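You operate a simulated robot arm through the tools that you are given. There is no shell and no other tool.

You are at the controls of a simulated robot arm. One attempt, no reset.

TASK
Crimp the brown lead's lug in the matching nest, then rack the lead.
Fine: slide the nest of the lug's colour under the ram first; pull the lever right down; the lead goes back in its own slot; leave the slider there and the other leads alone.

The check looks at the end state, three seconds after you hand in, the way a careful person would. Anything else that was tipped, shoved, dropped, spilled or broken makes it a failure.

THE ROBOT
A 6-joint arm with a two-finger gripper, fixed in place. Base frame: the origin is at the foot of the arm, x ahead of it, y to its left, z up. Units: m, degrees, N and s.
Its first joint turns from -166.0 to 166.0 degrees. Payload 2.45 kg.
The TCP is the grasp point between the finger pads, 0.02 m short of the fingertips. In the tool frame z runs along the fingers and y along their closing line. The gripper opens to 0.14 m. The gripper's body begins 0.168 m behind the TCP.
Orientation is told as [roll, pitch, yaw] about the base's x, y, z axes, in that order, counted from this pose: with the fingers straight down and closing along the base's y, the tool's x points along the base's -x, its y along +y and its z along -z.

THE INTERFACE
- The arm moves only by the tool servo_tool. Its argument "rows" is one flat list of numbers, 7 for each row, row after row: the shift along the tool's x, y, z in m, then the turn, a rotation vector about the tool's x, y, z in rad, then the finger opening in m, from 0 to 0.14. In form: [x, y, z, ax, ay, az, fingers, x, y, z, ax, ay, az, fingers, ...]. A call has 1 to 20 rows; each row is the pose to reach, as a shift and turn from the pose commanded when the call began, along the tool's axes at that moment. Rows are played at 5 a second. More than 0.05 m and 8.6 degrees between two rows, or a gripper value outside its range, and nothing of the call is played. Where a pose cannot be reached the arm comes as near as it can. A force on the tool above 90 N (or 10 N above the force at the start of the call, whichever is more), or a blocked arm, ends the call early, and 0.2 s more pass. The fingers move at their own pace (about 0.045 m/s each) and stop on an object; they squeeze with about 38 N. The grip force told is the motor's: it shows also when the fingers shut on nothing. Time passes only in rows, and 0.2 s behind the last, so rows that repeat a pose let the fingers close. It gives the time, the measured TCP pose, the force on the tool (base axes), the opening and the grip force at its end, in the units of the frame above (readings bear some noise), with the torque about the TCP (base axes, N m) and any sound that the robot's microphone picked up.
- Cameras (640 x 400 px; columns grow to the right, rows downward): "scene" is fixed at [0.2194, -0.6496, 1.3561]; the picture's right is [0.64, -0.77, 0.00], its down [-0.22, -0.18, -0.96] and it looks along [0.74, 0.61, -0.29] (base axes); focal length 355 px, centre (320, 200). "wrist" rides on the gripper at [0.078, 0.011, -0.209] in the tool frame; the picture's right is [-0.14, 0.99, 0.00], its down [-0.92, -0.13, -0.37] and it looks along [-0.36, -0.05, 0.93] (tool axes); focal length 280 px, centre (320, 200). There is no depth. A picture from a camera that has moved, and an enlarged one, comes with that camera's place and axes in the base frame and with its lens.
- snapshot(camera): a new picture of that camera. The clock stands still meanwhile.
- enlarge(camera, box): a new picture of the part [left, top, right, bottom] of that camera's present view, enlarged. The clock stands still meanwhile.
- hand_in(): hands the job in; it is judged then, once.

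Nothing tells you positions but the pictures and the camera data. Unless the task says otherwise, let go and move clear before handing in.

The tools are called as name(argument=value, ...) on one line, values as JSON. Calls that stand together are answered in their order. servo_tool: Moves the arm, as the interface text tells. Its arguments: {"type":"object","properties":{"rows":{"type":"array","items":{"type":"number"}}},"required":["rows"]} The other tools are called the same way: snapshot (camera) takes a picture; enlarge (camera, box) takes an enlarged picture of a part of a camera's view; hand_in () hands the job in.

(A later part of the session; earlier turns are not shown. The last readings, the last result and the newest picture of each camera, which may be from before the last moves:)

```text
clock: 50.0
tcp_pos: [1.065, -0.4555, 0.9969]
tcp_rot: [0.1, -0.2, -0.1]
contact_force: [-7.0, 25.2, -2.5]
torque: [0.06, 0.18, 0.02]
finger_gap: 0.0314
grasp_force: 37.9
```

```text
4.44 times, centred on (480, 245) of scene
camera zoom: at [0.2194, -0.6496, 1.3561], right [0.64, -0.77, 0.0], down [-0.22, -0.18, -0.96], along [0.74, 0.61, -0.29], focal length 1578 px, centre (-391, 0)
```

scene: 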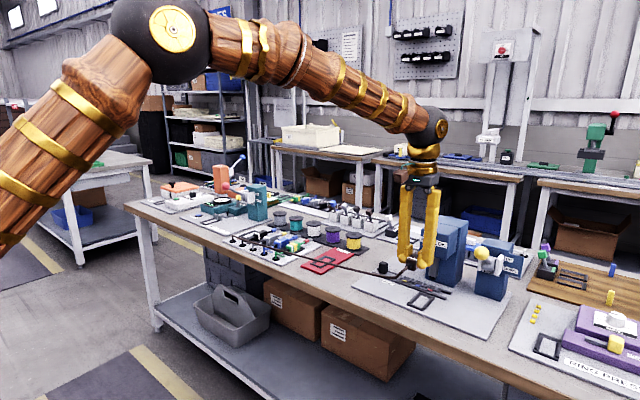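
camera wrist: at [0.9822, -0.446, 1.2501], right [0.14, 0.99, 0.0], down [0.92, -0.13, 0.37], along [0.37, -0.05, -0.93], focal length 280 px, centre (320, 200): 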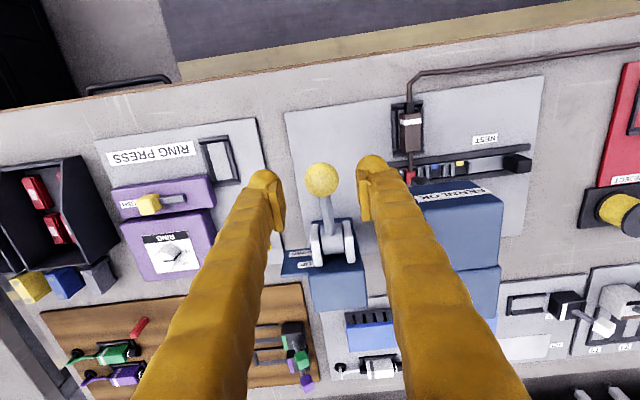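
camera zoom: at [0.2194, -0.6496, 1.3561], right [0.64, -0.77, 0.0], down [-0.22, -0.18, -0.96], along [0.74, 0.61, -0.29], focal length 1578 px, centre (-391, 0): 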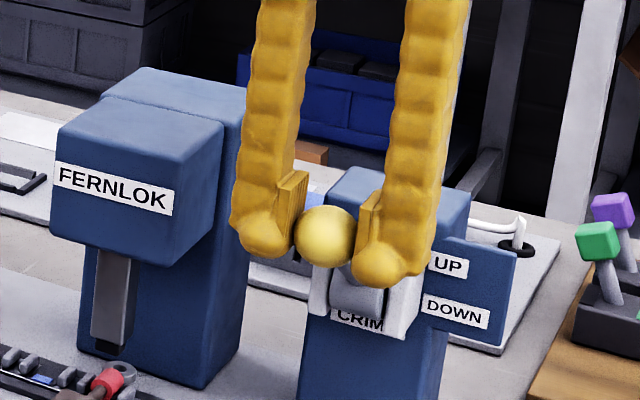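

Ball gripped. I'll swing it down along its arc about the hub, in stages, watching force.

servo_tool(rows=[0.0055, 0.001, 0.0087, 0, 0, 0, 0.02, 0.0102, 0.001, 0.0178, 0, 0, 0, 0.02, 0.0142, 0.001, 0.0273, 0, 0, 0, 0.02, 0.0173, 0.001, 0.0372, 0, 0, 0, 0.02, 0.0173, 0.001, 0.0372, 0, 0, 0, 0.02])

enlarge(camera="scene", box=[400, 200, 540, 310])

```text
clock: 51.2
tcp_pos: [1.0481, -0.4553, 0.9597]
tcp_rot: [0.0, -0.1, -0.1]
contact_force: [-5.9, 22.2, 14.7]
torque: [-0.02, -1.2, 0.05]
finger_gap: 0.0296
grasp_force: 44.9
```

```text
3.64 times, centred on (470, 255) of scene
camera zoom: at [0.2194, -0.6496, 1.3561], right [0.64, -0.77, 0.0], down [-0.22, -0.18, -0.96], along [0.74, 0.61, -0.29], focal length 1291 px, centre (-226, 0)
```

zoom: 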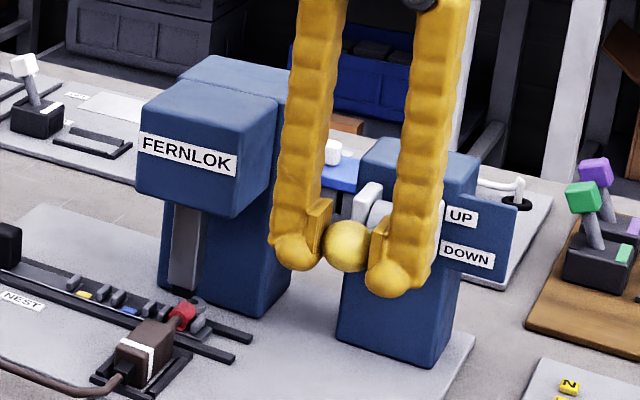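

The ram is coming down with the lever. Continuing the arc.

servo_tool(rows=[0.0022, 0.001, 0.01, 0, 0, 0, 0.02, 0.0036, 0.001, 0.0202, 0, 0, 0, 0.02, 0.004, 0.001, 0.0305, 0, 0, 0, 0.02, 0.004, 0.001, 0.0305, 0, 0, 0, 0.02])

enlarge(camera="scene", box=[400, 200, 540, 310])

enlarge(camera="wrist", box=[260, 130, 400, 260])

```text
clock: 52.2
tcp_pos: [1.043, -0.4553, 0.9304]
tcp_rot: [0.0, -0.2, 0.0]
contact_force: [-13.3, -7.3, 11.0]
torque: [-0.04, -0.96, 0.0]
finger_gap: 0.0298
grasp_force: 45.1
```

```text
3.64 times, centred on (470, 255) of scene
camera zoom: at [0.2194, -0.6496, 1.3561], right [0.64, -0.77, 0.0], down [-0.22, -0.18, -0.96], along [0.74, 0.61, -0.29], focal length 1291 px, centre (-226, 0)
```

zoom: 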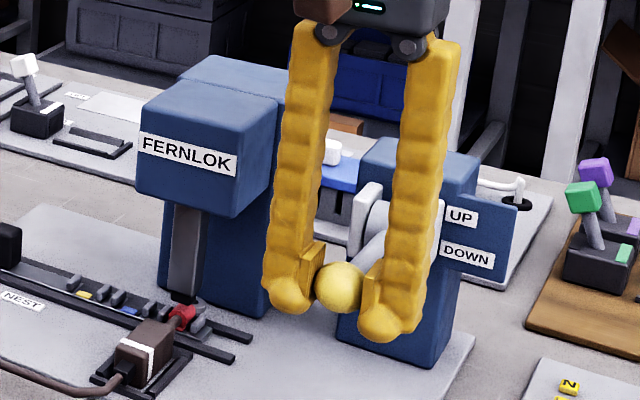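

```text
3.08 times, centred on (330, 195) of wrist
camera zoom: at [0.9654, -0.4445, 1.1374], right [0.14, 0.99, 0.0], down [0.92, -0.13, 0.37], along [0.37, -0.05, -0.93], focal length 863 px, centre (289, 215)
```

zoom: 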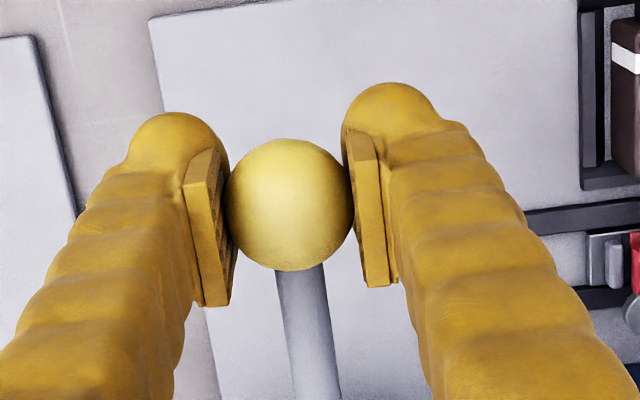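

servo_tool(rows=[-0.0004, 0, 0.0103, 0, 0, 0, 0.02, -0.0018, 0, 0.0205, 0, 0, 0, 0.02, -0.004, 0, 0.0305, 0, 0, 0, 0.02, -0.004, 0, 0.0305, 0, 0, 0, 0.02])

enlarge(camera="scene", box=[400, 200, 540, 310])

enlarge(camera="wrist", box=[260, 130, 400, 260])

```text
clock: 53.2
tcp_pos: [1.0487, -0.4554, 0.8971]
tcp_rot: [0.0, -0.1, 0.0]
contact_force: [-8.1, -21.9, 7.0]
torque: [0.13, -0.55, 0.05]
finger_gap: 0.0299
grasp_force: 45.4
```

```text
3.64 times, centred on (470, 255) of scene
camera zoom: at [0.2194, -0.6496, 1.3561], right [0.64, -0.77, 0.0], down [-0.22, -0.18, -0.96], along [0.74, 0.61, -0.29], focal length 1291 px, centre (-226, 0)
```

zoom: 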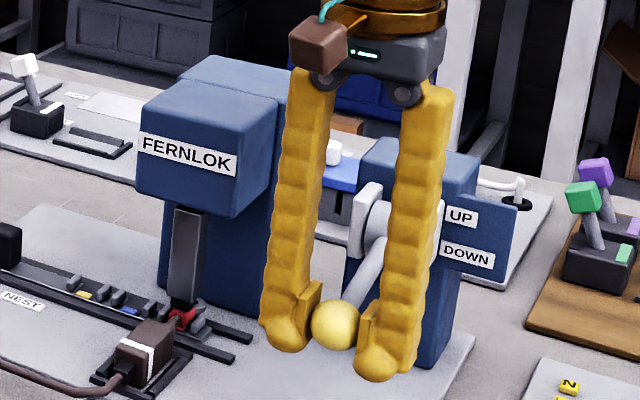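

```text
3.08 times, centred on (330, 195) of wrist
camera zoom: at [0.9697, -0.4446, 1.1061], right [0.14, 0.99, 0.0], down [0.92, -0.13, 0.37], along [0.37, -0.05, -0.93], focal length 863 px, centre (289, 215)
```

zoom: 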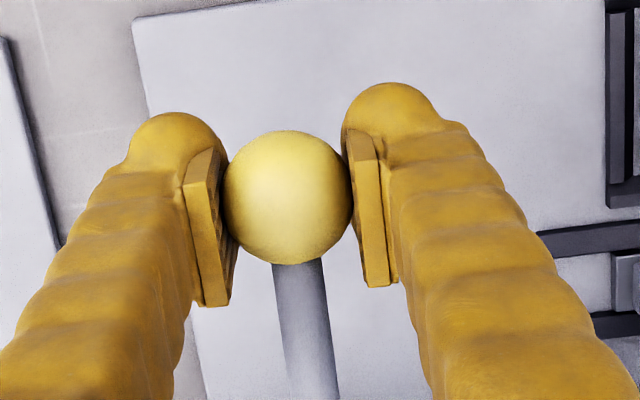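

servo_tool(rows=[-0.0031, -0.0005, 0.0099, 0, 0, 0, 0.02, -0.0071, -0.0005, 0.0194, 0, 0, 0, 0.02, -0.0071, -0.0005, 0.0194, 0, 0, 0, 0.02])

enlarge(camera="scene", box=[400, 200, 540, 310])

```text
clock: 54.0
tcp_pos: [1.0548, -0.4559, 0.8781]
tcp_rot: [0.0, -0.1, 0.1]
contact_force: [-12.7, -18.2, 8.4]
torque: [0.11, -0.89, 0.08]
finger_gap: 0.0301
grasp_force: 44.9
```

```text
3.64 times, centred on (470, 255) of scene
camera zoom: at [0.2194, -0.6496, 1.3561], right [0.64, -0.77, 0.0], down [-0.22, -0.18, -0.96], along [0.74, 0.61, -0.29], focal length 1291 px, centre (-226, 0)
```

zoom: 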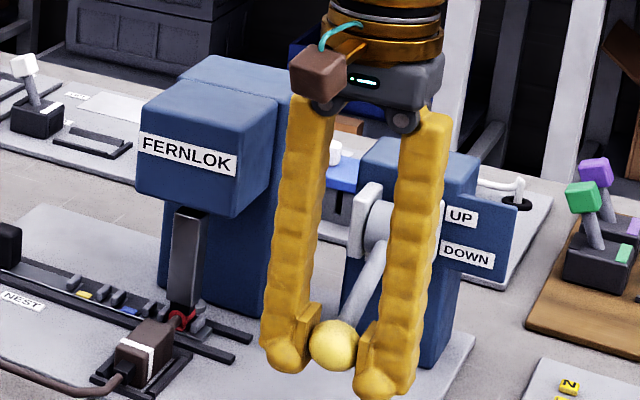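

servo_tool(rows=[-0.0047, -0.0005, 0.0091, 0, 0, 0, 0.02, -0.0102, -0.0005, 0.0178, 0, 0, 0, 0.02, -0.0102, -0.0005, 0.0178, 0, 0, 0, 0.02])

enlarge(camera="scene", box=[400, 200, 540, 310])

enlarge(camera="wrist", box=[260, 130, 400, 260])

```text
clock: 54.8
tcp_pos: [1.0654, -0.4549, 0.8616]
tcp_rot: [0.0, -0.1, 0.0]
contact_force: [-38.7, 5.9, 21.0]
torque: [-0.02, -0.1, -0.01]
finger_gap: 0.0303
grasp_force: 44.8
```

```text
3.64 times, centred on (470, 255) of scene
camera zoom: at [0.2194, -0.6496, 1.3561], right [0.64, -0.77, 0.0], down [-0.22, -0.18, -0.96], along [0.74, 0.61, -0.29], focal length 1291 px, centre (-226, 0)
```

zoom: 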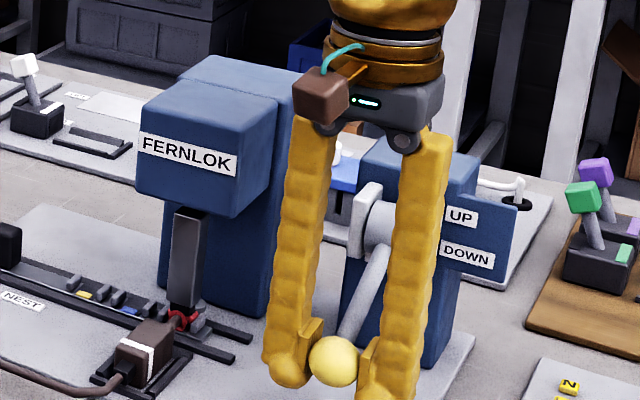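

```text
3.08 times, centred on (330, 195) of wrist
camera zoom: at [0.9862, -0.445, 1.07], right [0.14, 0.99, 0.0], down [0.92, -0.13, 0.37], along [0.37, -0.05, -0.93], focal length 863 px, centre (289, 215)
```

zoom: 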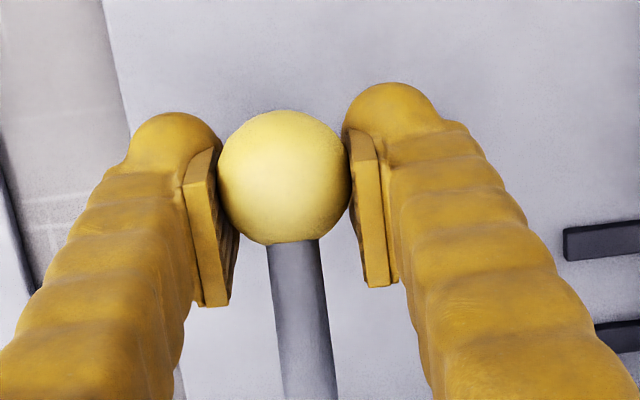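

The lever is near -34° and resistance is rising; I'll push a little further to confirm it is on its bottom stop.

servo_tool(rows=[0.002, 0, 0.003, 0, 0, 0, 0.02, 0.003, 0, 0.006, 0, 0, 0, 0.02, 0.003, 0, 0.006, 0, 0, 0, 0.02])

enlarge(camera="scene", box=[400, 200, 540, 310])

enlarge(camera="wrist", box=[260, 130, 400, 260])

```text
clock: 55.6
tcp_pos: [1.0648, -0.4551, 0.8563]
tcp_rot: [-0.1, -0.5, 0.1]
contact_force: [20.6, -2.5, 42.6]
torque: [0.03, 0.6, 0.02]
finger_gap: 0.0302
grasp_force: 45.1
```

```text
3.64 times, centred on (470, 255) of scene
camera zoom: at [0.2194, -0.6496, 1.3561], right [0.64, -0.77, 0.0], down [-0.22, -0.18, -0.96], along [0.74, 0.61, -0.29], focal length 1291 px, centre (-226, 0)
```

zoom: 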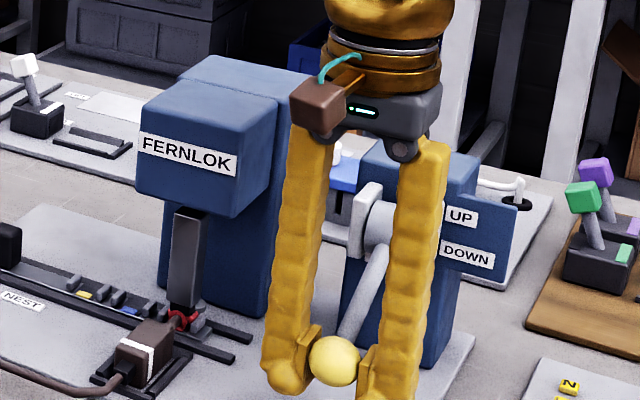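

```text
3.08 times, centred on (330, 195) of wrist
camera zoom: at [0.9844, -0.4446, 1.0643], right [0.14, 0.99, 0.0], down [0.92, -0.13, 0.37], along [0.37, -0.05, -0.93], focal length 863 px, centre (289, 215)
```

zoom: 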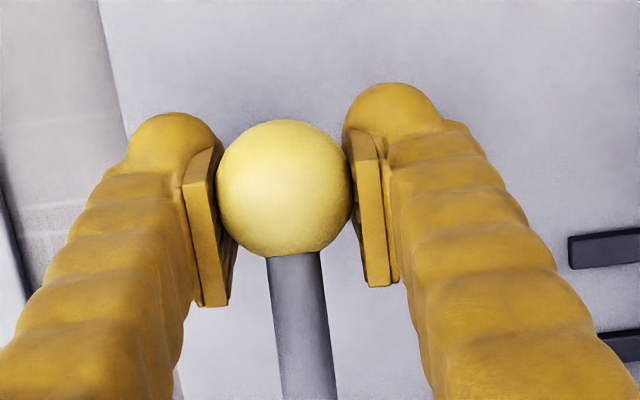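

enlarge(camera="scene", box=[425, 268, 460, 300])

enlarge(camera="scene", box=[455, 240, 535, 310])

```text
12.50 times, centred on (442, 284) of scene
camera zoom: at [0.2194, -0.6496, 1.3561], right [0.64, -0.77, 0.0], down [-0.22, -0.18, -0.96], along [0.74, 0.61, -0.29], focal length 4438 px, centre (-1211, -850)
```

zoom: 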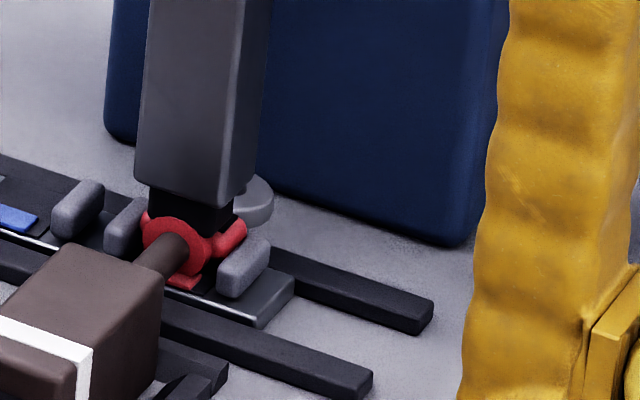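

```text
5.71 times, centred on (495, 275) of scene
camera zoom: at [0.2194, -0.6496, 1.3561], right [0.64, -0.77, 0.0], down [-0.22, -0.18, -0.96], along [0.74, 0.61, -0.29], focal length 2029 px, centre (-680, -229)
```

zoom: 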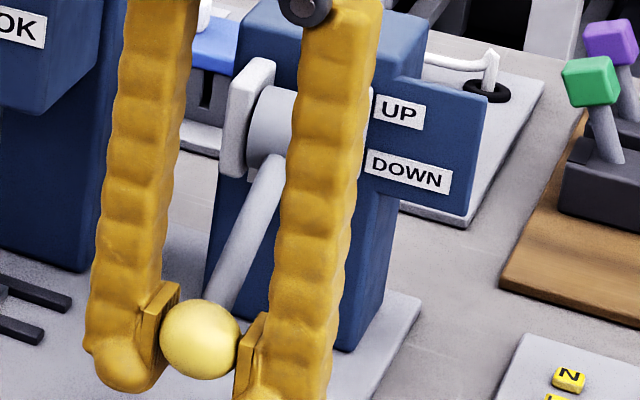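

The ferrule now shows a crimped shape, with the ram down on it. One firmer push to be certain the lever is on its stop, then I'll guide it back up.

servo_tool(rows=[0, 0, 0.0025, 0, 0, 0, 0.02, 0, 0, 0.004, 0, 0, 0, 0.02, 0, 0, 0.004, 0, 0, 0, 0.02])

enlarge(camera="scene", box=[425, 240, 505, 310])

```text
clock: 56.4
tcp_pos: [1.0636, -0.455, 0.8528]
tcp_rot: [0.0, -0.1, 0.0]
contact_force: [8.9, 7.9, 47.8]
torque: [-0.07, 0.4, -0.04]
finger_gap: 0.0302
grasp_force: 44.8
```

```text
5.71 times, centred on (465, 275) of scene
camera zoom: at [0.2194, -0.6496, 1.3561], right [0.64, -0.77, 0.0], down [-0.22, -0.18, -0.96], along [0.74, 0.61, -0.29], focal length 2029 px, centre (-509, -229)
```

zoom: 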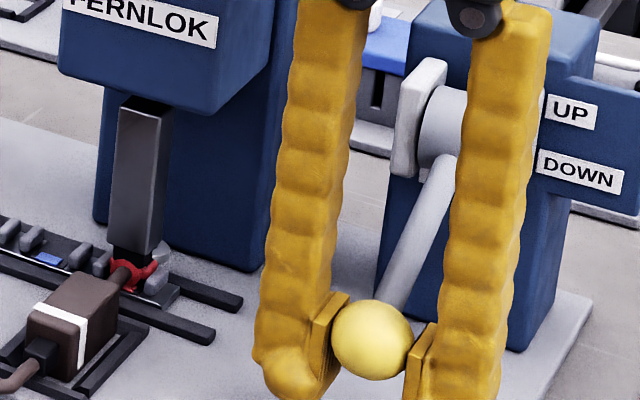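

Lever is hard on its bottom stop and the lug is crimped. Now guiding the lever back up along the arc to free the lug.

servo_tool(rows=[0.005, 0, -0.008, 0, 0, 0, 0.02, 0.0099, 0, -0.0173, 0, 0, 0, 0.02, 0.0139, 0, -0.027, 0, 0, 0, 0.02, 0.017, 0, -0.0369, 0, 0, 0, 0.02, 0.0193, 0, -0.0472, 0, 0, 0, 0.02, 0.0193, 0, -0.0472, 0, 0, 0, 0.02])

enlarge(camera="scene", box=[400, 200, 540, 310])

```text
clock: 57.8
tcp_pos: [1.0439, -0.4547, 0.8988]
tcp_rot: [0.2, 0.0, 0.1]
contact_force: [-7.0, 23.3, -9.5]
torque: [-0.44, 1.32, 0.05]
finger_gap: 0.0303
grasp_force: 45.2
```

```text
3.64 times, centred on (470, 255) of scene
camera zoom: at [0.2194, -0.6496, 1.3561], right [0.64, -0.77, 0.0], down [-0.22, -0.18, -0.96], along [0.74, 0.61, -0.29], focal length 1291 px, centre (-226, 0)
```

zoom: 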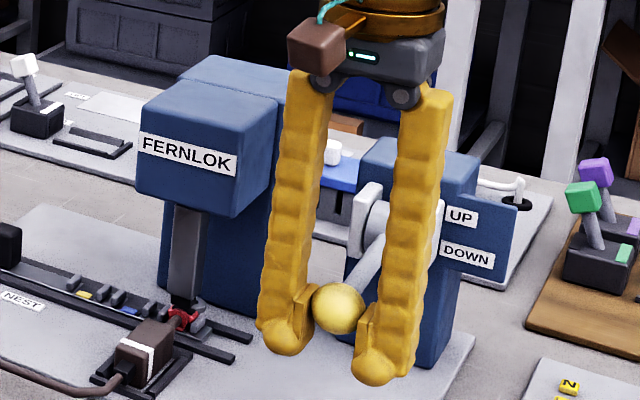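

servo_tool(rows=[0.0013, 0.0005, -0.0103, 0, 0, 0, 0.02, 0.0018, 0.0005, -0.0208, 0, 0, 0, 0.02, 0.0013, 0.0005, -0.0313, 0, 0, 0, 0.02, 0, 0.0005, -0.0416, 0, 0, 0, 0.02, -0.0023, 0.0005, -0.0519, 0, 0, 0, 0.02, -0.0054, 0.0005, -0.0618, 0, 0, 0, 0.02, -0.0094, 0.0005, -0.0715, 0, 0, 0, 0.02, -0.0094, 0.0005, -0.0715, 0, 0, 0, 0.02])

enlarge(camera="scene", box=[400, 200, 540, 310])

```text
clock: 59.6
tcp_pos: [1.0526, -0.4543, 0.9685]
tcp_rot: [0.0, 0.0, 0.0]
contact_force: [7.2, -4.3, -14.8]
torque: [0.07, 1.54, -0.04]
finger_gap: 0.03
grasp_force: 45.2
```

```text
3.64 times, centred on (470, 255) of scene
camera zoom: at [0.2194, -0.6496, 1.3561], right [0.64, -0.77, 0.0], down [-0.22, -0.18, -0.96], along [0.74, 0.61, -0.29], focal length 1291 px, centre (-226, 0)
```

zoom: 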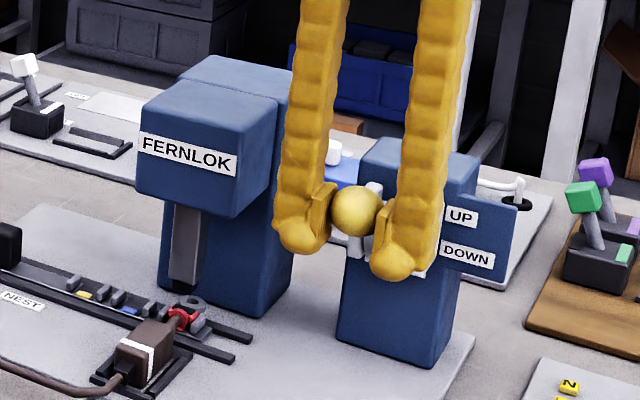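

servo_tool(rows=[-0.0049, 0, -0.0093, 0, 0, 0, 0.02, -0.0105, 0, -0.0181, 0, 0, 0, 0.02, -0.012, 0, -0.0205, 0, 0, 0, 0.02, -0.012, 0, -0.0205, 0, 0, 0, 0.02])

enlarge(camera="scene", box=[400, 200, 540, 310])

```text
clock: 60.6
tcp_pos: [1.0648, -0.4543, 0.9886]
tcp_rot: [0.1, 0.1, 0.0]
contact_force: [-19.2, 1.7, -36.6]
torque: [-0.02, -0.04, 0.01]
finger_gap: 0.0299
grasp_force: 45.2
```

```text
3.64 times, centred on (470, 255) of scene
camera zoom: at [0.2194, -0.6496, 1.3561], right [0.64, -0.77, 0.0], down [-0.22, -0.18, -0.96], along [0.74, 0.61, -0.29], focal length 1291 px, centre (-226, 0)
```

zoom: 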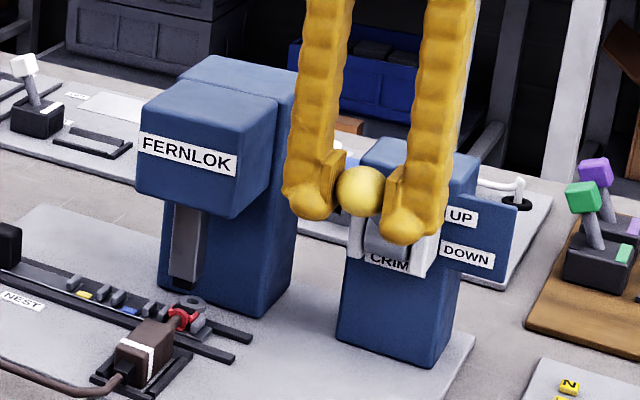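

Lever is back up at its original place. Releasing the ball and rising clear.

servo_tool(rows=[0.001, 0, 0.0025, 0, 0, 0, 0.02, 0.001, 0, 0.0025, 0, 0, 0, 0.035, 0.001, 0, 0.0025, 0, 0, 0, 0.05, 0.001, 0, 0.0025, 0, 0, 0, 0.06, 0.001, 0, 0.0025, 0, 0, 0, 0.06, 0.001, 0, -0.03, 0, 0, 0, 0.06, 0.001, 0, -0.07, 0, 0, 0, 0.06, 0.001, 0, -0.115, 0, 0, 0, 0.06])

snapshot(camera="scene")

snapshot(camera="wrist")

enlarge(camera="scene", box=[395, 255, 465, 311])

```text
clock: 62.4
tcp_pos: [1.0636, -0.4548, 1.1068]
tcp_rot: [0.0, -0.1, 0.0]
contact_force: [1.0, -0.2, -0.1]
torque: [-0.01, 0.01, 0.02]
finger_gap: 0.0601
grasp_force: 0.1
```

```text
taken
```

scene: 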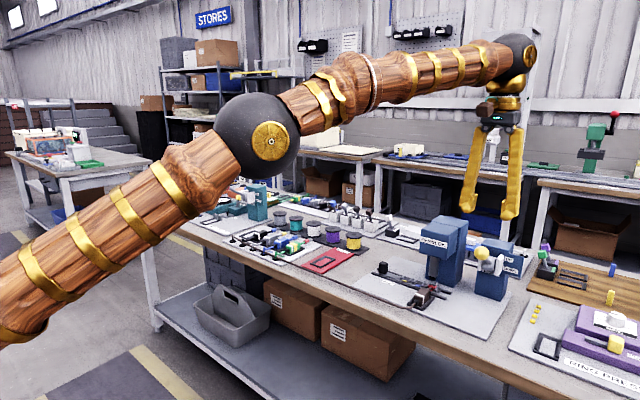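

```text
taken
camera wrist: at [0.985, -0.4446, 1.315], right [0.14, 0.99, 0.0], down [0.92, -0.13, 0.37], along [0.37, -0.05, -0.93], focal length 280 px, centre (320, 200)
```

wrist: 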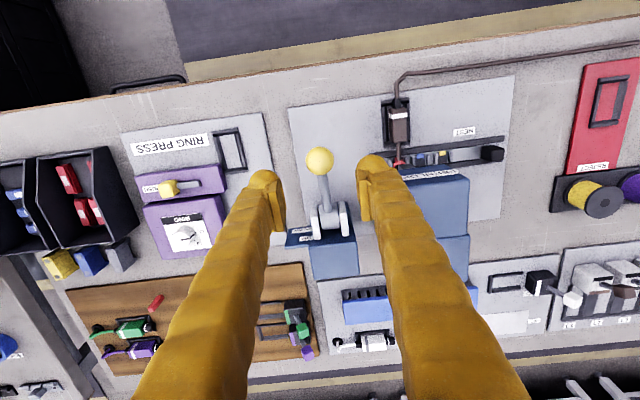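

```text
7.14 times, centred on (430, 283) of scene
camera zoom: at [0.2194, -0.6496, 1.3561], right [0.64, -0.77, 0.0], down [-0.22, -0.18, -0.96], along [0.74, 0.61, -0.29], focal length 2536 px, centre (-466, -393)
```

zoom: 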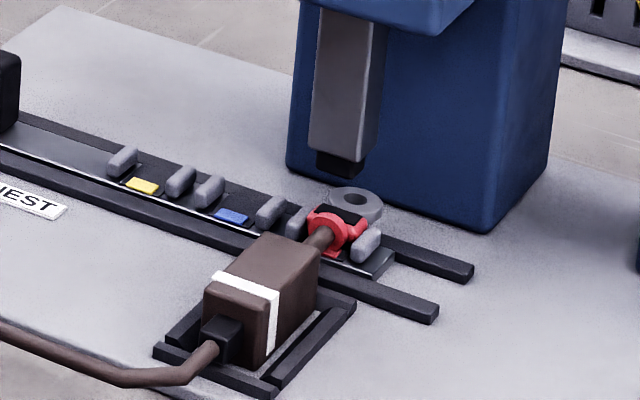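

Crimp is done, lever stays up, lead still in its frame. Moving back over the lead to pick it up.

servo_tool(rows=[0.02, 0.03, 0, 0, 0, 0, 0.06, 0.03, 0.07, 0, 0, 0, 0, 0.05, 0.03, 0.11, 0, 0, 0, 0, 0.046, 0.02, 0.1348, 0.03, 0, 0, 0, 0.046, 0.005, 0.1348, 0.075, 0, 0, 0, 0.046, 0.004, 0.1348, 0.12, 0, 0, 0, 0.046, 0.004, 0.1348, 0.16, 0, 0, 0, 0.046, 0.004, 0.1348, 0.16, 0, 0, 0, 0.046])

snapshot(camera="wrist")

enlarge(camera="wrist", box=[250, 110, 390, 240])

```text
clock: 64.2
tcp_pos: [1.0565, -0.3203, 0.9471]
tcp_rot: [0.1, 0.0, 0.1]
contact_force: [-0.3, -0.4, -0.4]
torque: [-0.01, -0.01, 0.01]
finger_gap: 0.0464
grasp_force: 0.1
```

```text
taken
camera wrist: at [0.9778, -0.3102, 1.154], right [0.14, 0.99, 0.0], down [0.92, -0.13, 0.37], along [0.37, -0.05, -0.93], focal length 280 px, centre (320, 200)
```

wrist: 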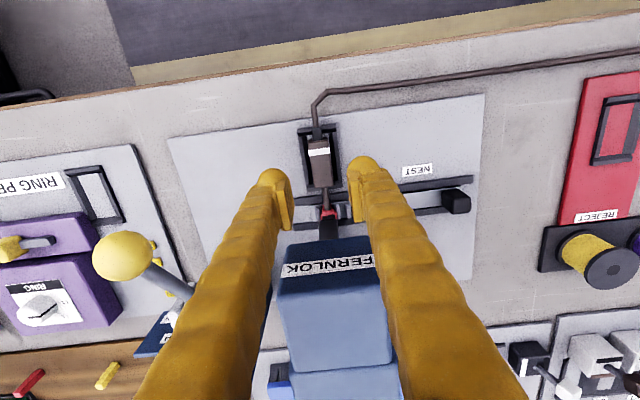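

```text
3.08 times, centred on (320, 175) of wrist
camera zoom: at [0.9778, -0.3102, 1.154], right [0.14, 0.99, 0.0], down [0.92, -0.13, 0.37], along [0.37, -0.05, -0.93], focal length 863 px, centre (320, 277)
```

zoom: 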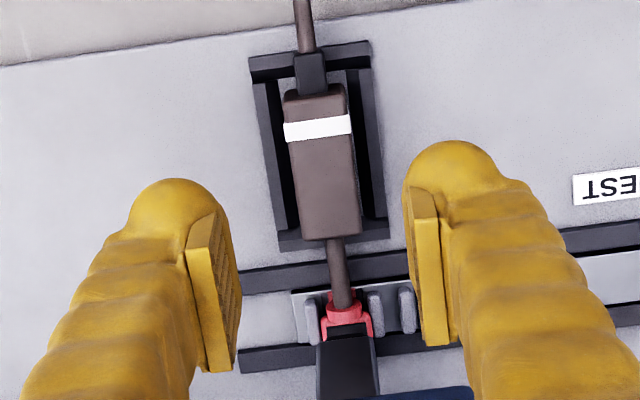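

servo_tool(rows=[-0.002, 0, 0.04, 0, 0, 0, 0.046, -0.002, 0, 0.075, 0, 0, 0, 0.046, -0.002, 0, 0.095, 0, 0, 0, 0.046, -0.002, 0, 0.105, 0, 0, 0, 0.046, -0.002, 0, 0.109, 0, 0, 0, 0.046, -0.002, 0, 0.109, 0, 0, 0, 0.046])

enlarge(camera="wrist", box=[260, 130, 400, 260])

```text
clock: 65.6
tcp_pos: [1.0622, -0.3201, 0.8351]
tcp_rot: [-0.1, -0.1, 0.0]
contact_force: [-0.2, -0.2, 0.7]
torque: [-0.02, -0.02, -0.04]
finger_gap: 0.0461
grasp_force: 0.1
```

```text
3.08 times, centred on (330, 195) of wrist
camera zoom: at [0.9838, -0.3101, 1.0443], right [0.14, 0.99, 0.0], down [0.92, -0.13, 0.37], along [0.37, -0.05, -0.93], focal length 863 px, centre (289, 215)
```

zoom: 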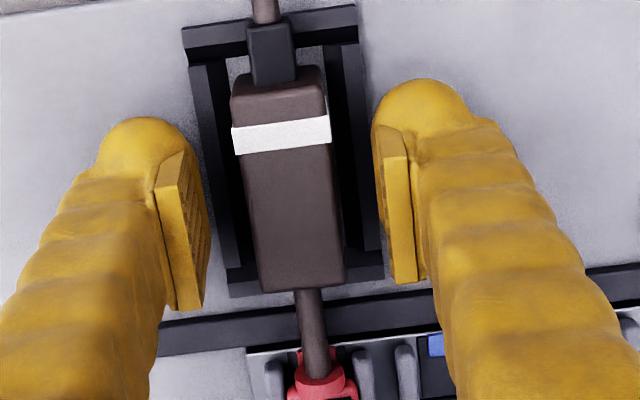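

servo_tool(rows=[0.0035, 0, 0, 0, 0, 0, 0.046, 0.0035, 0, 0, 0, 0, 0, 0.046, 0.0035, 0, 0, 0, 0, 0, 0.03, 0.0035, 0, 0, 0, 0, 0, 0.015, 0.0035, 0, 0, 0, 0, 0, 0.01, 0.0035, 0, 0, 0, 0, 0, 0.01])

enlarge(camera="wrist", box=[260, 130, 400, 260])

```text
clock: 67.0
tcp_pos: [1.0604, -0.3196, 0.837]
tcp_rot: [0.0, -0.1, 0.0]
contact_force: [0.0, -0.1, 0.9]
torque: [0.0, -0.04, 0.03]
finger_gap: 0.0227
grasp_force: 38.0
```

```text
3.08 times, centred on (330, 195) of wrist
camera zoom: at [0.9804, -0.3102, 1.0447], right [0.14, 0.99, 0.0], down [0.92, -0.13, 0.37], along [0.37, -0.05, -0.93], focal length 863 px, centre (289, 215)
```

zoom: 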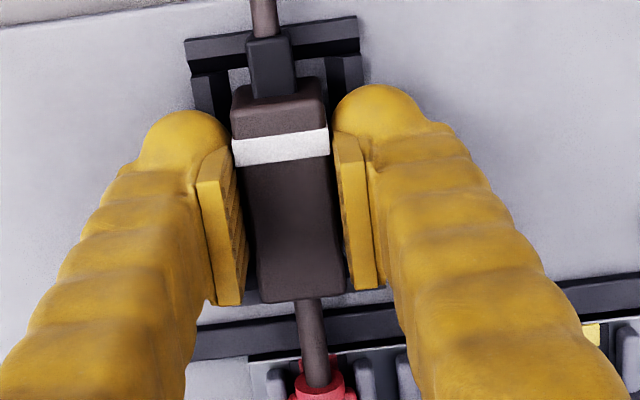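

Gripped again. Lifting 10 mm, then sliding straight back out from under the ram.

servo_tool(rows=[0, 0, -0.003, 0, 0, 0, 0.01, 0, 0, -0.006, 0, 0, 0, 0.01, 0, 0, -0.0095, 0, 0, 0, 0.01, 0, 0, -0.0095, 0, 0, 0, 0.01])

enlarge(camera="wrist", box=[260, 130, 400, 330])

enlarge(camera="scene", box=[395, 255, 465, 311])

```text
clock: 68.0
tcp_pos: [1.0593, -0.3199, 0.8467]
tcp_rot: [0.0, -0.1, 0.0]
contact_force: [0.1, -0.5, -0.8]
torque: [-0.01, 0.0, 0.0]
finger_gap: 0.0226
grasp_force: 38.2
```

```text
2.00 times, centred on (330, 230) of wrist
camera zoom: at [0.9797, -0.3093, 1.0535], right [0.14, 0.99, 0.0], down [0.92, -0.13, 0.37], along [0.37, -0.05, -0.93], focal length 561 px, centre (300, 140)
```

zoom: 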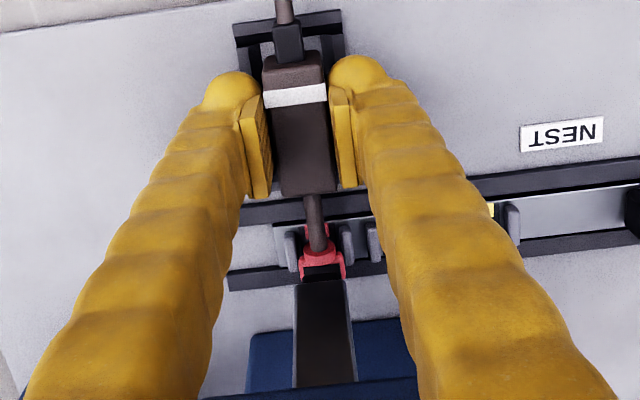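

```text
7.14 times, centred on (430, 283) of scene
camera zoom: at [0.2194, -0.6496, 1.3561], right [0.64, -0.77, 0.0], down [-0.22, -0.18, -0.96], along [0.74, 0.61, -0.29], focal length 2536 px, centre (-466, -393)
```

zoom: 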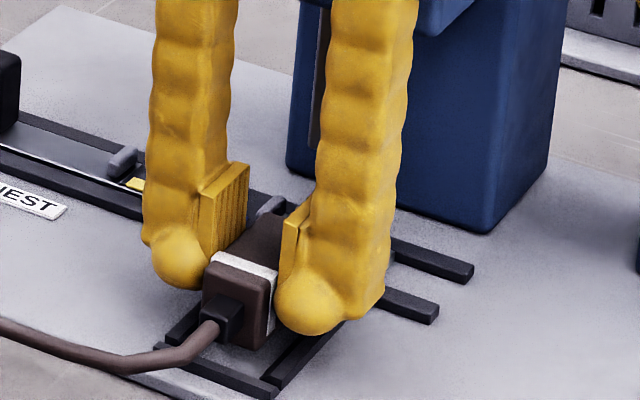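

servo_tool(rows=[0, 0, -0.0015, 0, 0, 0, 0.01, 0.004, 0, -0.0015, 0, 0, 0, 0.01, 0.008, 0, -0.0015, 0, 0, 0, 0.01, 0.012, 0, -0.0015, 0, 0, 0, 0.01, 0.016, 0, -0.0015, 0, 0, 0, 0.01, 0.016, 0, -0.0015, 0, 0, 0, 0.01])

enlarge(camera="wrist", box=[260, 130, 400, 330])

```text
clock: 69.4
tcp_pos: [1.0438, -0.3198, 0.847]
tcp_rot: [0.0, -0.1, -0.1]
contact_force: [0.2, 0.3, -0.7]
torque: [-0.03, 0.02, 0.03]
finger_gap: 0.0225
grasp_force: 38.1
```

```text
2.00 times, centred on (330, 230) of wrist
camera zoom: at [0.9644, -0.3101, 1.0546], right [0.14, 0.99, 0.0], down [0.92, -0.13, 0.37], along [0.37, -0.05, -0.93], focal length 561 px, centre (300, 140)
```

zoom: 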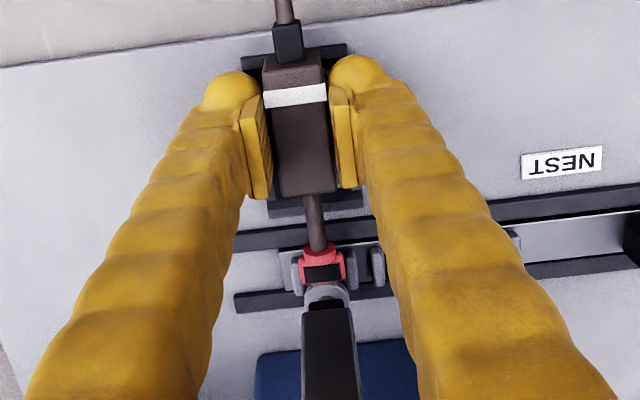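

Coming out freely; the crimped ferrule with its dark indent is visible. Continuing back another 45 mm.

servo_tool(rows=[0.007, 0, 0, 0, 0, 0, 0.01, 0.014, 0, 0, 0, 0, 0, 0.01, 0.021, 0, 0, 0, 0, 0, 0.01, 0.028, 0, 0, 0, 0, 0, 0.01, 0.035, 0, 0, 0, 0, 0, 0.01, 0.042, 0, 0, 0, 0, 0, 0.01, 0.048, 0, 0, 0, 0, 0, 0.01, 0.048, 0, 0, 0, 0, 0, 0.01])

enlarge(camera="wrist", box=[260, 130, 400, 330])

```text
clock: 71.2
tcp_pos: [0.9958, -0.3185, 0.8471]
tcp_rot: [0.0, -0.1, 0.0]
contact_force: [-0.1, 0.8, -1.1]
torque: [-0.02, -0.04, 0.04]
finger_gap: 0.0227
grasp_force: 38.1
```

```text
2.00 times, centred on (330, 230) of wrist
camera zoom: at [0.9156, -0.3091, 1.0558], right [0.14, 0.99, 0.0], down [0.92, -0.13, 0.37], along [0.37, -0.05, -0.93], focal length 561 px, centre (300, 140)
```

zoom: 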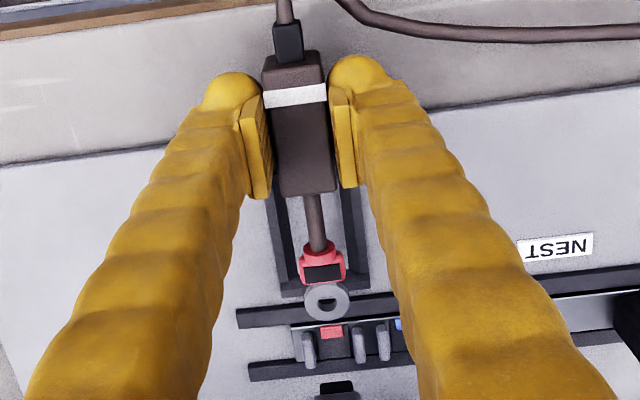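

Lug is clear of the press. Lifting up and carrying the lead back toward its slot.

servo_tool(rows=[0, 0, -0.045, 0, 0, 0, 0.01, 0, 0, -0.09, 0, 0, 0, 0.01, 0, 0.02, -0.13, 0, 0, 0, 0.01, 0, 0.05, -0.165, 0, 0, 0, 0.01, 0, 0.09, -0.19, 0, 0, 0, 0.01, 0, 0.135, -0.2, 0, 0, 0, 0.01, 0, 0.18, -0.2, 0, 0, 0, 0.01, 0, 0.225, -0.2, 0, 0, 0, 0.01, 0, 0.27, -0.2, 0, 0, 0, 0.01, 0, 0.315, -0.2, 0, 0, 0, 0.01, 0, 0.36, -0.2, 0, 0, 0, 0.01, 0, 0.405, -0.2, 0, 0, 0, 0.01, 0, 0.45, -0.2, 0, 0, 0, 0.01, 0, 0.495, -0.2, 0, 0, 0, 0.01, 0, 0.54, -0.2, 0, 0, 0, 0.01])

snapshot(camera="scene")

snapshot(camera="wrist")

```text
clock: 74.4
tcp_pos: [0.9932, 0.2208, 1.0462]
tcp_rot: [0.0, -0.1, 0.0]
contact_force: [0.4, 0.3, 0.2]
torque: [0.03, 0.01, 0.02]
finger_gap: 0.0225
grasp_force: 38.2
```

```text
taken
```

scene: 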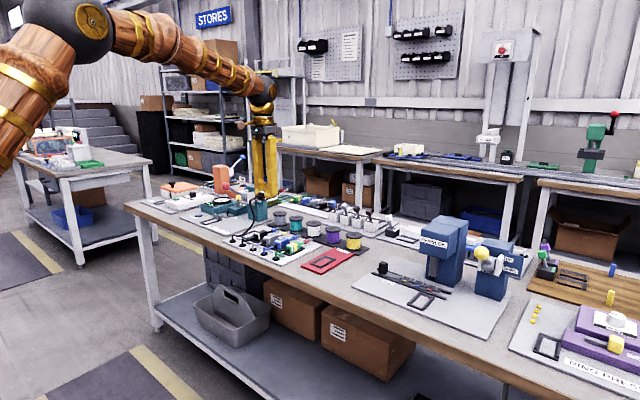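

```text
taken
camera wrist: at [0.914, 0.2311, 1.2537], right [0.14, 0.99, 0.0], down [0.92, -0.13, 0.37], along [0.37, -0.05, -0.93], focal length 280 px, centre (320, 200)
```

wrist: 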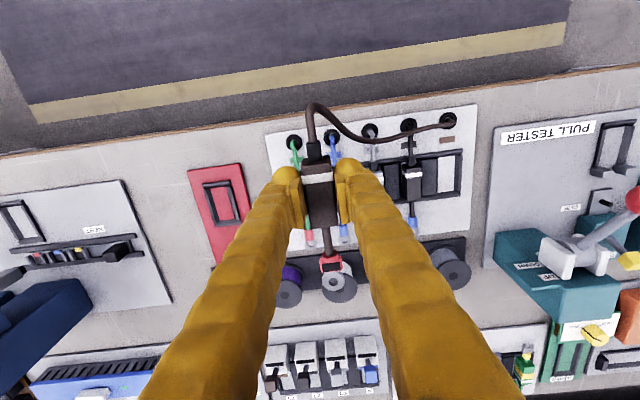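

The empty brown slot is visible. Moving above it.

servo_tool(rows=[-0.0135, 0.0331, 0.005, 0, 0, 0, 0.01, -0.027, 0.0662, 0.01, 0, 0, 0, 0.01, -0.0405, 0.0993, 0.015, 0, 0, 0, 0.01, -0.054, 0.1324, 0.02, 0, 0, 0, 0.01, -0.0675, 0.1655, 0.03, 0, 0, 0, 0.01, -0.081, 0.1985, 0.05, 0, 0, 0, 0.01, -0.081, 0.1985, 0.08, 0, 0, 0, 0.01, -0.081, 0.1985, 0.1, 0, 0, 0, 0.01, -0.081, 0.1985, 0.1, 0, 0, 0, 0.01])

snapshot(camera="wrist")

enlarge(camera="wrist", box=[250, 60, 400, 200])

enlarge(camera="scene", box=[205, 180, 315, 260])

```text
clock: 76.4
tcp_pos: [1.0755, 0.4192, 0.9482]
tcp_rot: [0.0, -0.2, 0.0]
contact_force: [-0.6, -0.4, -0.8]
torque: [0.02, -0.01, -0.01]
finger_gap: 0.0225
grasp_force: 38.1
```

```text
taken
camera wrist: at [0.9961, 0.4284, 1.1554], right [0.14, 0.99, 0.0], down [0.92, -0.13, 0.37], along [0.37, -0.05, -0.93], focal length 280 px, centre (320, 200)
```

wrist: 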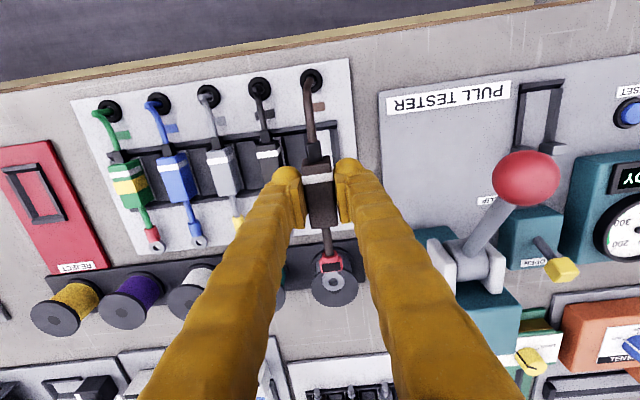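

```text
2.86 times, centred on (325, 130) of wrist
camera zoom: at [0.9961, 0.4284, 1.1554], right [0.14, 0.99, 0.0], down [0.92, -0.13, 0.37], along [0.37, -0.05, -0.93], focal length 801 px, centre (306, 400)
```

zoom: 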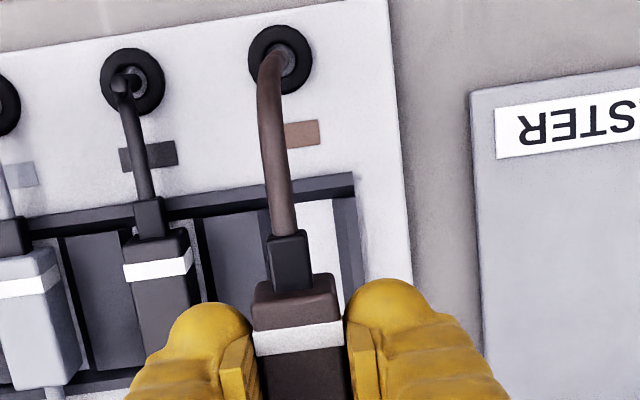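

```text
5.00 times, centred on (260, 220) of scene
camera zoom: at [0.2194, -0.6496, 1.3561], right [0.64, -0.77, 0.0], down [-0.22, -0.18, -0.96], along [0.74, 0.61, -0.29], focal length 1775 px, centre (620, 100)
```

zoom: 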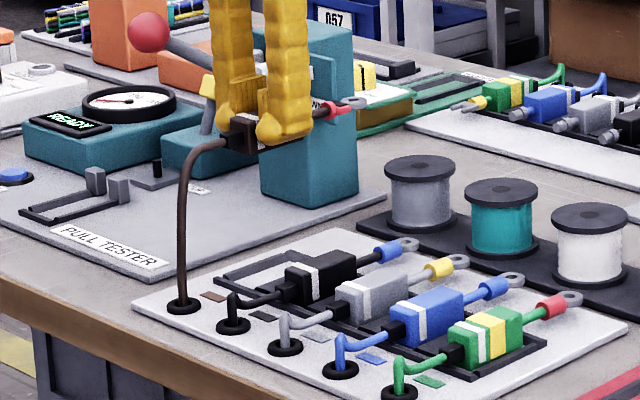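

enlarge(camera="wrist", box=[270, 130, 400, 310])

```text
2.22 times, centred on (335, 220) of wrist
camera zoom: at [0.9961, 0.4284, 1.1554], right [0.14, 0.99, 0.0], down [0.92, -0.13, 0.37], along [0.37, -0.05, -0.93], focal length 623 px, centre (287, 156)
```

zoom: 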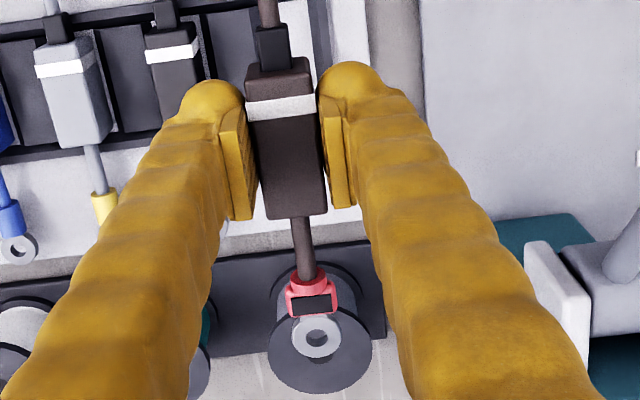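

The grip offset is within about 1.3 mm of the first one. Lowering to just above the slot and checking alignment.

servo_tool(rows=[0, 0, 0.03, 0, 0, 0, 0.01, 0, 0, 0.06, 0, 0, 0, 0.01, 0, 0, 0.08, 0, 0, 0, 0.01, 0, 0, 0.09, 0, 0, 0, 0.01, 0, 0, 0.09, 0, 0, 0, 0.01])

enlarge(camera="wrist", box=[240, 60, 400, 260])

enlarge(camera="scene", box=[215, 200, 310, 260])

```text
clock: 77.6
tcp_pos: [1.0748, 0.4185, 0.8588]
tcp_rot: [0.0, -0.1, 0.0]
contact_force: [0.0, 0.5, -0.5]
torque: [0.02, 0.03, 0.0]
finger_gap: 0.0226
grasp_force: 38.5
```

```text
2.00 times, centred on (320, 160) of wrist
camera zoom: at [0.9962, 0.4292, 1.066], right [0.14, 0.99, 0.0], down [0.92, -0.13, 0.37], along [0.37, -0.05, -0.93], focal length 561 px, centre (320, 280)
```

zoom: 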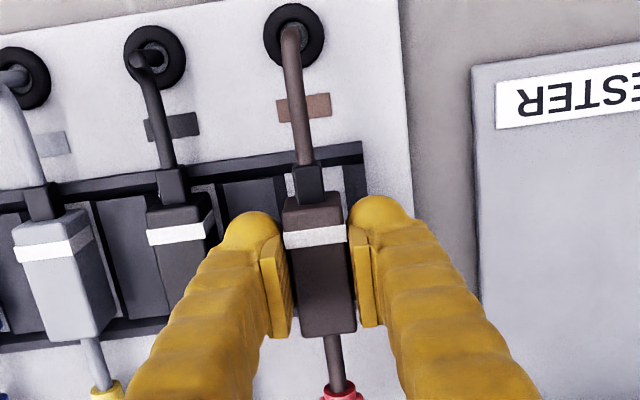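

```text
6.67 times, centred on (262, 230) of scene
camera zoom: at [0.2194, -0.6496, 1.3561], right [0.64, -0.77, 0.0], down [-0.22, -0.18, -0.96], along [0.74, 0.61, -0.29], focal length 2367 px, centre (703, 0)
```

zoom: 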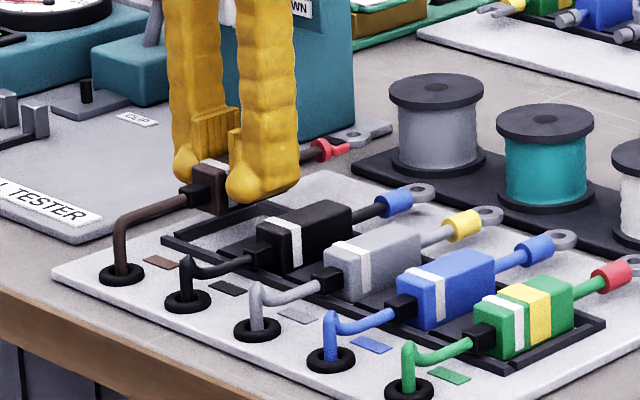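

enlarge(camera="wrist", box=[220, 110, 360, 210])

enlarge(camera="scene", box=[230, 205, 290, 245])

```text
4.00 times, centred on (290, 160) of wrist
camera zoom: at [0.9962, 0.4292, 1.066], right [0.14, 0.99, 0.0], down [0.92, -0.13, 0.37], along [0.37, -0.05, -0.93], focal length 1122 px, centre (440, 360)
```

zoom: 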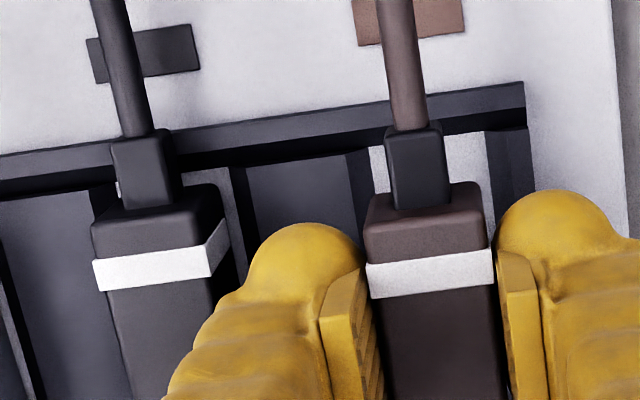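

```text
10.00 times, centred on (260, 225) of scene
camera zoom: at [0.2194, -0.6496, 1.3561], right [0.64, -0.77, 0.0], down [-0.22, -0.18, -0.96], along [0.74, 0.61, -0.29], focal length 3550 px, centre (920, -50)
```

zoom: 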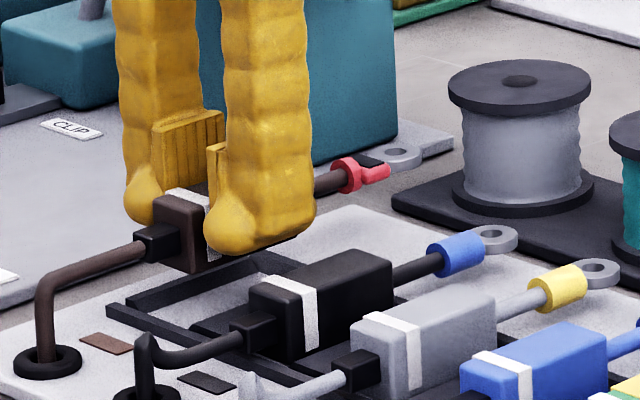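

Block vs slot: slot centre is about (1.073, 0.420); I'll nudge -1.2 mm in x and +1.2 mm in y, then lower in small steps.

servo_tool(rows=[0.0012, 0.0012, 0.003, 0, 0, 0, 0.01, 0.0012, 0.0012, 0.006, 0, 0, 0, 0.01, 0.0012, 0.0012, 0.009, 0, 0, 0, 0.01, 0.0012, 0.0012, 0.009, 0, 0, 0, 0.01])

enlarge(camera="wrist", box=[270, 100, 380, 210])

enlarge(camera="scene", box=[230, 205, 290, 245])

```text
clock: 78.6
tcp_pos: [1.0749, 0.4197, 0.8491]
tcp_rot: [0.0, -0.1, 0.0]
contact_force: [1.2, 0.5, -1.6]
torque: [0.0, 0.05, -0.01]
finger_gap: 0.0226
grasp_force: 37.7
```

```text
3.64 times, centred on (325, 155) of wrist
camera zoom: at [0.9948, 0.43, 1.0568], right [0.14, 0.99, 0.0], down [0.92, -0.13, 0.37], along [0.37, -0.05, -0.93], focal length 1020 px, centre (302, 364)
```

zoom: 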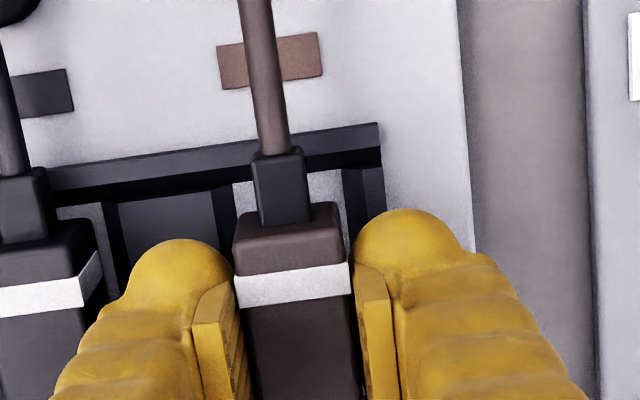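

```text
10.00 times, centred on (260, 225) of scene
camera zoom: at [0.2194, -0.6496, 1.3561], right [0.64, -0.77, 0.0], down [-0.22, -0.18, -0.96], along [0.74, 0.61, -0.29], focal length 3550 px, centre (920, -50)
```

zoom: 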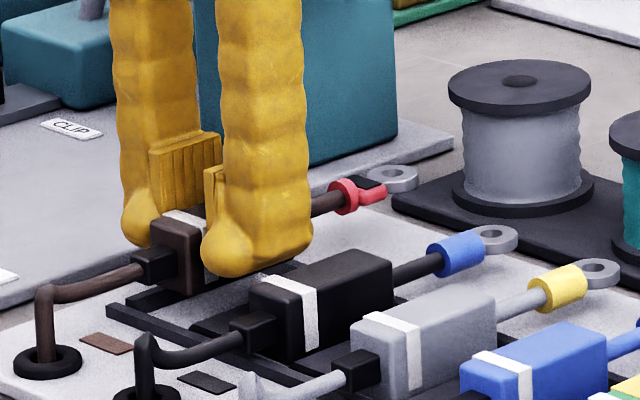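

servo_tool(rows=[0.0005, 0.0006, 0.002, 0, 0, 0, 0.01, 0.0005, 0.0006, 0.004, 0, 0, 0, 0.01, 0.0005, 0.0006, 0.004, 0, 0, 0, 0.01])

enlarge(camera="wrist", box=[270, 100, 380, 210])

```text
clock: 79.4
tcp_pos: [1.074, 0.4207, 0.8467]
tcp_rot: [0.0, -0.1, -0.1]
contact_force: [-0.3, 0.1, -0.8]
torque: [0.03, 0.02, 0.0]
finger_gap: 0.0226
grasp_force: 38.3
```

```text
3.64 times, centred on (325, 155) of wrist
camera zoom: at [0.9947, 0.4309, 1.0528], right [0.14, 0.99, 0.0], down [0.92, -0.13, 0.37], along [0.37, -0.05, -0.93], focal length 1020 px, centre (302, 364)
```

zoom: 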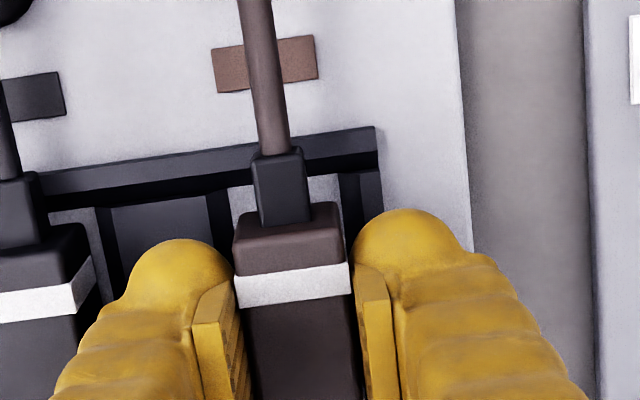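

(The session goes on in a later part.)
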